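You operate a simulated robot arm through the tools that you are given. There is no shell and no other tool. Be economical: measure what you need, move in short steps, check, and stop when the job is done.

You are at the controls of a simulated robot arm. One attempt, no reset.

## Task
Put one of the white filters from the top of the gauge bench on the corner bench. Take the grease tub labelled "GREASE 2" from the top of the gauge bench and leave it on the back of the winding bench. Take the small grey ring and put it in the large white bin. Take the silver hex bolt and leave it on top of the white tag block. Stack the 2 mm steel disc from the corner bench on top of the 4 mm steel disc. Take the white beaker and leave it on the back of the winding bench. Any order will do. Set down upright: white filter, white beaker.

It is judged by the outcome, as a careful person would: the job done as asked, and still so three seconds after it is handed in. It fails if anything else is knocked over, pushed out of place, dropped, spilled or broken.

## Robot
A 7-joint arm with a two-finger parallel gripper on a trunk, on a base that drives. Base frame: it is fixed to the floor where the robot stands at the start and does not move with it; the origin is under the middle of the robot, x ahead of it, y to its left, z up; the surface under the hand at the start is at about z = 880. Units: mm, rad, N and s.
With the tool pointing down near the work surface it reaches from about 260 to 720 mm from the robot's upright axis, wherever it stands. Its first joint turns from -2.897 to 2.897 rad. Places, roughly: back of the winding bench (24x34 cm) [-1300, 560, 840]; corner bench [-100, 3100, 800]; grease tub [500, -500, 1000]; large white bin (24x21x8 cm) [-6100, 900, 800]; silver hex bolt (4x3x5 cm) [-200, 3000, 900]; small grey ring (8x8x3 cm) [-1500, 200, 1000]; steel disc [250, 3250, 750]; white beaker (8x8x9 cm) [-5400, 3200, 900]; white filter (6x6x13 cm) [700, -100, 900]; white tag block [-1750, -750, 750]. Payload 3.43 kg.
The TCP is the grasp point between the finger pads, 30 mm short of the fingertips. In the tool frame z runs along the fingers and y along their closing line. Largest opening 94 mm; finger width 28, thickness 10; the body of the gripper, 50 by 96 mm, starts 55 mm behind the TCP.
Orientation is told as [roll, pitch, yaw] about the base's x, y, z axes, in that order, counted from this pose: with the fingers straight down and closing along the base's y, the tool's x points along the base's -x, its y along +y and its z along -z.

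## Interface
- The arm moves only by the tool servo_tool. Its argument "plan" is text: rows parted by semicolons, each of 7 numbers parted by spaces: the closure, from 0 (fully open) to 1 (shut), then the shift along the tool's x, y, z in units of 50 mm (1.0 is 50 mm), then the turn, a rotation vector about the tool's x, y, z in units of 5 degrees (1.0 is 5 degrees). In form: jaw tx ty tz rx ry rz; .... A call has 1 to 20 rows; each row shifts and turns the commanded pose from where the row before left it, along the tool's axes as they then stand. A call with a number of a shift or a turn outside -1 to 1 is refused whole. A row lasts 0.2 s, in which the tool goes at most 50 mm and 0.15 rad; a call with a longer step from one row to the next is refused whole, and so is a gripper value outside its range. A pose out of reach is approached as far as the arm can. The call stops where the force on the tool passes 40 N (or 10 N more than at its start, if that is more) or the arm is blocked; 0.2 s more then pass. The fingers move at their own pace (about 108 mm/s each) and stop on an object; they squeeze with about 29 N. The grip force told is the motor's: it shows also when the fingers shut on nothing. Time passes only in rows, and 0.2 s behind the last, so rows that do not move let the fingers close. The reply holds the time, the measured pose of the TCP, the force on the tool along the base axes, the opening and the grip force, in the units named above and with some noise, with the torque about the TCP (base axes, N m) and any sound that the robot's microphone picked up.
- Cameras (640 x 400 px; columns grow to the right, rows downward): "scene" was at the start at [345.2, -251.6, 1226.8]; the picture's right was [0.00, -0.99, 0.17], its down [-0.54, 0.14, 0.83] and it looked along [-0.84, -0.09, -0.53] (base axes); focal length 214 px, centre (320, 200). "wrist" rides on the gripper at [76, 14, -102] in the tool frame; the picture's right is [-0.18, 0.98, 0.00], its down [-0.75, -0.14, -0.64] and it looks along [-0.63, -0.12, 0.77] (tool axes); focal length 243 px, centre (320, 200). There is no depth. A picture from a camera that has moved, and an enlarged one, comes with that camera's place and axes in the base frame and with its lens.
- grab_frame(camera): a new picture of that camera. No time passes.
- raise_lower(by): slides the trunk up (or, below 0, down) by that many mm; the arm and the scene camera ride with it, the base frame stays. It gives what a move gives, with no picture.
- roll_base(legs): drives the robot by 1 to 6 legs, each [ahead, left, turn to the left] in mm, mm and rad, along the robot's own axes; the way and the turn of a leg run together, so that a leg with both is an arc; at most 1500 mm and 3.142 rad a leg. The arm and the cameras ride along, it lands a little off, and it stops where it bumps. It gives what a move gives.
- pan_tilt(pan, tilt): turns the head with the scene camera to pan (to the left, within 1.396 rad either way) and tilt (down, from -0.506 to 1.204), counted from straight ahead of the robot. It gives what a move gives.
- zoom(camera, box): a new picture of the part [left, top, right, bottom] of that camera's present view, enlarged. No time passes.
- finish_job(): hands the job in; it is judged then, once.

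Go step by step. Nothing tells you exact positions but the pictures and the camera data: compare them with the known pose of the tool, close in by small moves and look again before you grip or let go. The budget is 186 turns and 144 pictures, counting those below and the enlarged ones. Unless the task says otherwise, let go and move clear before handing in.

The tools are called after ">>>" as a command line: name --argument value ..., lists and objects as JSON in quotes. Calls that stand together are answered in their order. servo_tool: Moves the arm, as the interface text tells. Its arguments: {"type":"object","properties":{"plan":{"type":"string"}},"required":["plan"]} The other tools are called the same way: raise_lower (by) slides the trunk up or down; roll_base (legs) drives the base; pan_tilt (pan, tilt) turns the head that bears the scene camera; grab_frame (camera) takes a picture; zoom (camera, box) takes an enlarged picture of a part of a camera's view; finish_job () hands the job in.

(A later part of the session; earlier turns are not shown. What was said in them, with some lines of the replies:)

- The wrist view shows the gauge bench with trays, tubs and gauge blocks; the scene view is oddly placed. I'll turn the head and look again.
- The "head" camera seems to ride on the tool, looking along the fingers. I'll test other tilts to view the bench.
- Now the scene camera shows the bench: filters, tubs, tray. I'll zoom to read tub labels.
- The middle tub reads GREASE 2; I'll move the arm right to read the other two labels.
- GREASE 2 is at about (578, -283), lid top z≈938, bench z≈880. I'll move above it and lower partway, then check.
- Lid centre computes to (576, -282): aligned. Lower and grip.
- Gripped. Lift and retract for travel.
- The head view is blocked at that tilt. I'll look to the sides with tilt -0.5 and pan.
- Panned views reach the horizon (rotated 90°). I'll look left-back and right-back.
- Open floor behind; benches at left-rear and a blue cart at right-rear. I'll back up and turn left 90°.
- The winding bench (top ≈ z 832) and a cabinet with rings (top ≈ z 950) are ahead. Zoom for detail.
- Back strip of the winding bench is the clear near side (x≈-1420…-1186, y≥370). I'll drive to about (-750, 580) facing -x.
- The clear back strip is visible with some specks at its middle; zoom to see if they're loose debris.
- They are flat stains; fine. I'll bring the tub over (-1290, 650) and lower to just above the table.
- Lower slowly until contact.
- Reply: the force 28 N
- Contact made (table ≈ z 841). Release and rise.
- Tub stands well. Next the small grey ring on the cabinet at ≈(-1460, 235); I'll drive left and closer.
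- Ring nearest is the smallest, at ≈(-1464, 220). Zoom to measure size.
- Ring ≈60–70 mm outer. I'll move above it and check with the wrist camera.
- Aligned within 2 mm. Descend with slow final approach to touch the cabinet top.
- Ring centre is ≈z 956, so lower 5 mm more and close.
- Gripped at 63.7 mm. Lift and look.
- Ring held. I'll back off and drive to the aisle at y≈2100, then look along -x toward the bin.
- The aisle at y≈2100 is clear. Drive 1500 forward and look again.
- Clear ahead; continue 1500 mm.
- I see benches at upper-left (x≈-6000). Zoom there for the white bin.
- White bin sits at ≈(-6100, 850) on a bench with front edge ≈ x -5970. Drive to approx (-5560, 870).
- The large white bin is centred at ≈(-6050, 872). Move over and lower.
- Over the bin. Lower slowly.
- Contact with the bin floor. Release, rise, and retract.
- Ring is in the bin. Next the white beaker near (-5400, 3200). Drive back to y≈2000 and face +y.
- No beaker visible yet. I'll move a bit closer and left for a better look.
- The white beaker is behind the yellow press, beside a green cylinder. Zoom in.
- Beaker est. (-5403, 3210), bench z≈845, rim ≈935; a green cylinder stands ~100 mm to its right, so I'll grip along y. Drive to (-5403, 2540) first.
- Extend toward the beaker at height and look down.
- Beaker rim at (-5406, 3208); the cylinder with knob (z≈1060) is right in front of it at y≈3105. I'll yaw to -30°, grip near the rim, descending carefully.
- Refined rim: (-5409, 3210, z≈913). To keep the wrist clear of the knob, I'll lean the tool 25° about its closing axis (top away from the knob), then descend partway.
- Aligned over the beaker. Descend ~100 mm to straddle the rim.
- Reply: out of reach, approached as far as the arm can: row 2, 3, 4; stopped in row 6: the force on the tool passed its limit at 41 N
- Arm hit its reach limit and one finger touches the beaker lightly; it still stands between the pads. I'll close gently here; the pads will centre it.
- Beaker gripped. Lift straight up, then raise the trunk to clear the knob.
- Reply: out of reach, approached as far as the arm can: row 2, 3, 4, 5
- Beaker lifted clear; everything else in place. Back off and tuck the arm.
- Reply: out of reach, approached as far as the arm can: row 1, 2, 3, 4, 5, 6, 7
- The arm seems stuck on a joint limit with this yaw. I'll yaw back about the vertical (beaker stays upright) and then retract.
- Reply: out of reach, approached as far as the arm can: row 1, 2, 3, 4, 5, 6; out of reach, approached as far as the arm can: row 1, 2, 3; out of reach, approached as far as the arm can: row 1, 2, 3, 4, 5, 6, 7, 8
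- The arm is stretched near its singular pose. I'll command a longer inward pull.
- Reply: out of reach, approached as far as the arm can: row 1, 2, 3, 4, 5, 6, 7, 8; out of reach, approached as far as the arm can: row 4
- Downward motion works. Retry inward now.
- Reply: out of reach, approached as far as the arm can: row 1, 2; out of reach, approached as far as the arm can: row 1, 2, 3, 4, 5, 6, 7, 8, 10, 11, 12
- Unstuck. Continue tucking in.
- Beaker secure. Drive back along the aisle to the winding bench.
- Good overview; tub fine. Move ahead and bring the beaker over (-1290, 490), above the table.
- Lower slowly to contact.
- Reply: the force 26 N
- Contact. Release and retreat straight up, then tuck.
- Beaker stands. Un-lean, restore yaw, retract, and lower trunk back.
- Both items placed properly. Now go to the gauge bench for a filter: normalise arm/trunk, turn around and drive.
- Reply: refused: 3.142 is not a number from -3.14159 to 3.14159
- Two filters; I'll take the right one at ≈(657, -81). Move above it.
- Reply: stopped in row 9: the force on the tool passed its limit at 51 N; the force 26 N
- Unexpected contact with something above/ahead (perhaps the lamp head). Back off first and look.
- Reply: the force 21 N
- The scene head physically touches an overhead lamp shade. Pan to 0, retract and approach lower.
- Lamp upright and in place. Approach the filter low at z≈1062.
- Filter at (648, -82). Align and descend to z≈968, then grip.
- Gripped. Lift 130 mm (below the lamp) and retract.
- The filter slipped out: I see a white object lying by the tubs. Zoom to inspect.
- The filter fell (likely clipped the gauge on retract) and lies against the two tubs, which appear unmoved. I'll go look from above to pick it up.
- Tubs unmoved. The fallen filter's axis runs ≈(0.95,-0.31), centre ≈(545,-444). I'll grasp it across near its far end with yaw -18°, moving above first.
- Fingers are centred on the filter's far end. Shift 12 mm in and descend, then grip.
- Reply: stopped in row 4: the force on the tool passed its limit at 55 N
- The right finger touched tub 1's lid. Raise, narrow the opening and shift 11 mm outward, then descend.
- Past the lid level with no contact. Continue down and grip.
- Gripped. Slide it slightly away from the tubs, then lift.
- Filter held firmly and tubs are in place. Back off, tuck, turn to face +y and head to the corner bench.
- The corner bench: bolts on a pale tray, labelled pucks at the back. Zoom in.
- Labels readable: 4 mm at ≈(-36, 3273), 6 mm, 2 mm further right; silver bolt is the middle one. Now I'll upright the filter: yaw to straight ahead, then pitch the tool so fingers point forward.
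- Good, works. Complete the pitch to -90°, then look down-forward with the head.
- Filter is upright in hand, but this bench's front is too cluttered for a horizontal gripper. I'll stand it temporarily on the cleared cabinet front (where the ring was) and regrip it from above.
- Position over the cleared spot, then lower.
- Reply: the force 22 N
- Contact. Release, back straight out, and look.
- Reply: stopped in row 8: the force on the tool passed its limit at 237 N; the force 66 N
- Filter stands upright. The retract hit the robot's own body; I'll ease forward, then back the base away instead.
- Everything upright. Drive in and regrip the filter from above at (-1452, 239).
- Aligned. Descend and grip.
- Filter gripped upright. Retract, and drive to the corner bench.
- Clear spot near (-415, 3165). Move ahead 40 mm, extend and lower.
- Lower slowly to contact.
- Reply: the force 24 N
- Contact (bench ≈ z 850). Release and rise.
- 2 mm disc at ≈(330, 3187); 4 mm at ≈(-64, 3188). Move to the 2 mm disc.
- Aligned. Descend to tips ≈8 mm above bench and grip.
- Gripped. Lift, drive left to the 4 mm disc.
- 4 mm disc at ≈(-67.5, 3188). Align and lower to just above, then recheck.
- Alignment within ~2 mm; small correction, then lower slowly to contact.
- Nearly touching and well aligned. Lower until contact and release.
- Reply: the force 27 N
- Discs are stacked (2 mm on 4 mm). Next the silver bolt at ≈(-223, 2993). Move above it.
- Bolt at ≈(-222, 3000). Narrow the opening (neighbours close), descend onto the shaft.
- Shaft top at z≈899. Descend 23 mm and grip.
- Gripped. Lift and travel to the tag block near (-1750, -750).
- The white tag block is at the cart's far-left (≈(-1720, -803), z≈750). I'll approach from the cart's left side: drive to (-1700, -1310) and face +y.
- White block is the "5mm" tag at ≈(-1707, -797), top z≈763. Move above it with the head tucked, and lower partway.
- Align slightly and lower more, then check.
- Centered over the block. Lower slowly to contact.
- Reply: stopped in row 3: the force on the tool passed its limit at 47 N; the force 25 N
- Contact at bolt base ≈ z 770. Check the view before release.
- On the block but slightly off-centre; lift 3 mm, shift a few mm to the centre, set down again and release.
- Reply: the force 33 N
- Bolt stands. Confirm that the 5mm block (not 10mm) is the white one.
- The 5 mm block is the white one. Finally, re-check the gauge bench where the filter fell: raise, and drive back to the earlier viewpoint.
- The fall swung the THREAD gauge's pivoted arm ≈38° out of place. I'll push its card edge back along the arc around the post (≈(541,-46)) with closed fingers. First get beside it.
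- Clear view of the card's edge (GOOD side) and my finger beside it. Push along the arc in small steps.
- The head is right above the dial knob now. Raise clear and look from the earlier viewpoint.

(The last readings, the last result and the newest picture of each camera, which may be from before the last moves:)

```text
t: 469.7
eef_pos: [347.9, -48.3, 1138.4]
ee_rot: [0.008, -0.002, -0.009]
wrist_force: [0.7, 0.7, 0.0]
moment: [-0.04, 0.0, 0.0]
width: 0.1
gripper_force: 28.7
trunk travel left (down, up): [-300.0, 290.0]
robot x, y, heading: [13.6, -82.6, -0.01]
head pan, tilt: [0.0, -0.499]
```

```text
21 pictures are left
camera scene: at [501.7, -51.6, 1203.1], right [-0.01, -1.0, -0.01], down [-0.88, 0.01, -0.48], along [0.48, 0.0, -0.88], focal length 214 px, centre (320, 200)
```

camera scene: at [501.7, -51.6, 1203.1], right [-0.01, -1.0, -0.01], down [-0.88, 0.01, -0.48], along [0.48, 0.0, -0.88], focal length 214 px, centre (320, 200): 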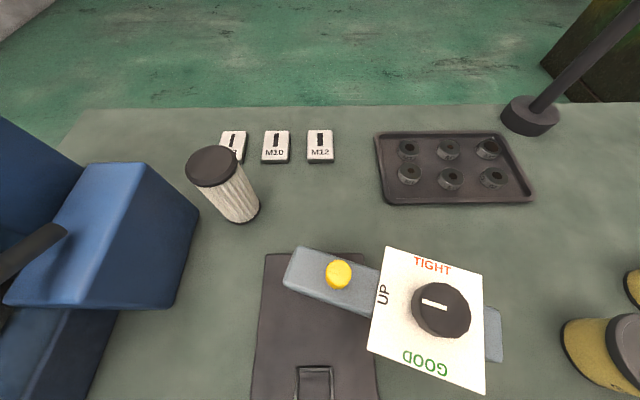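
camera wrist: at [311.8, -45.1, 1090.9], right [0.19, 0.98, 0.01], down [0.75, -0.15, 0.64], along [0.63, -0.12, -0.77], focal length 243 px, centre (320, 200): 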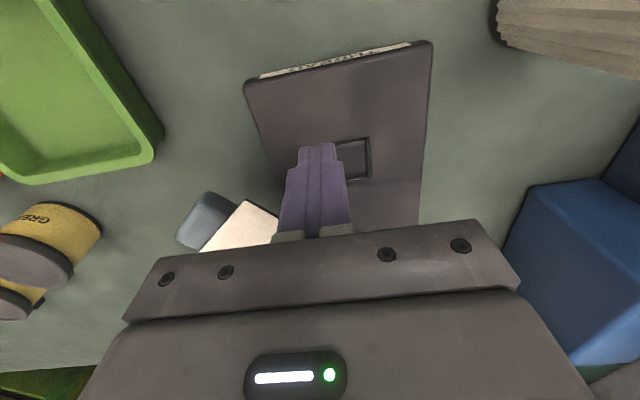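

The arm is within ≈3.5° of its original direction. One more small push, then recheck.

>>> servo_tool --plan "1 -0.49 -0.54 0 0 0 0; 1 -0.49 -0.54 0 0 0 0; 1 -0.49 -0.54 0 0 0 0; 1 0 0 0.75 0 0 0; 1 0 0 0.75 0 0 0; 1 0 0 0.75 0 0 0; 1 0 0 0.75 0 0 0; 1 0 0 0 0 0 0; 1 -0.236 -0.204 0 0 0 0; 1 -0.232 -0.186 0 0 0 0; 1 0 0 0 0 0 0; 1 0.3 0.24 0 0 0 0; 1 0 0 -0.75 0 0 0; 1 0 0 -0.75 0 0 0; 1 0 0 -0.75 0 0 0; 1 0 0 -0.75 0 0 0; 1 0.55 0.58 0 0 0 0; 1 0.55 0.58 0 0 0 0; 1 0.54 0.58 0 0 0 0; 1 0 0 0 0 0 0"

>>> grab_frame --camera "scene"

```text
t: 473.9
eef_pos: [349.6, -49.5, 1139.0]
ee_rot: [0.007, -0.002, -0.008]
wrist_force: [0.2, 1.2, -0.1]
moment: [0.04, -0.02, 0.02]
width: 0.0
gripper_force: 29.0
trunk travel left (down, up): [-300.0, 290.0]
robot x, y, heading: [12.4, -84.0, -0.009]
head pan, tilt: [0.0, -0.499]
```

```text
20 pictures are left
camera scene: at [502.0, -53.4, 1203.0], right [-0.01, -1.0, -0.01], down [-0.88, 0.01, -0.48], along [0.48, 0.0, -0.88], focal length 214 px, centre (320, 200)
```

scene: 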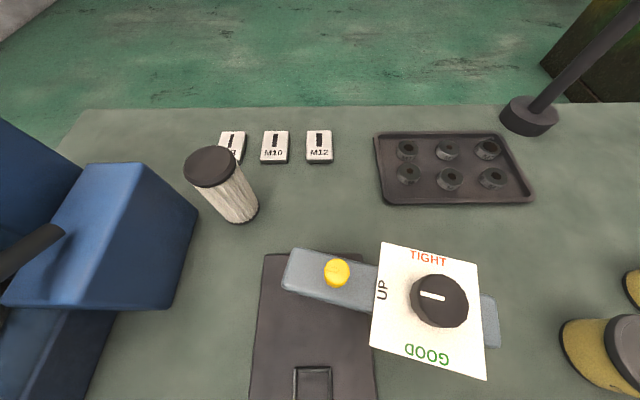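

The gauge arm is back at its original direction, and everything on this bench is in place. Back away and hand in.

>>> roll_base --legs '[[-350, 0, 0]]'

>>> grab_frame --camera "scene"

```text
t: 476.2
eef_pos: [-2.5, -47.2, 1138.5]
ee_rot: [0.008, -0.001, -0.01]
wrist_force: [-0.9, -0.2, -0.2]
moment: [0.04, -0.03, 0.0]
width: 0.1
gripper_force: 29.4
trunk travel left (down, up): [-300.0, 290.0]
robot x, y, heading: [-343.5, -77.9, -0.011]
head pan, tilt: [0.0, -0.499]
```

```text
19 pictures are left
camera scene: at [149.7, -49.6, 1203.3], right [-0.01, -1.0, -0.01], down [-0.88, 0.01, -0.48], along [0.48, 0.0, -0.88], focal length 214 px, centre (320, 200)
```

scene: 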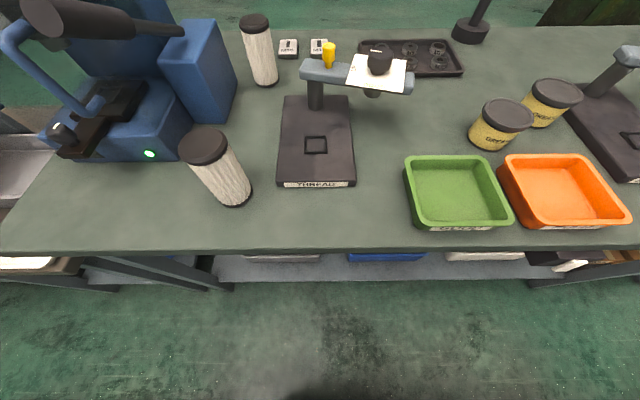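

The gauge bench looks orderly, and the other items were set down and checked. Handing in.

>>> finish_job

```text
The job is handed in.
```

All six moves are done and the job is handed in, but two things were knocked along the way.

- **Filter:** it slipped from the gripper over the gauge bench, fell and rolled against the two remaining grease tubs. I picked it up, stood it for a moment on the cabinet, and then set it upright on the corner bench. The tubs did not move.
- **Thread gauge:** I found its swing arm turned about 38° out of place, most likely hit by the filter. I pushed it back to within measurement error of where it was.
- **Bench lamp:** the camera head touched the lamp shade once. Its foot and pole look unmoved; I did not check the shade itself afterwards.

The rest went as asked:

- **Winding bench:** the GREASE 2 tub and the white beaker (upright) are on the back.
- **Large white bin:** the small grey ring is in it.
- **Corner bench:** the 2 mm disc is stacked on the 4 mm disc.
- **White tag block:** the silver hex bolt stands on top of the block marked 5 mm, the whitest one on the cart.
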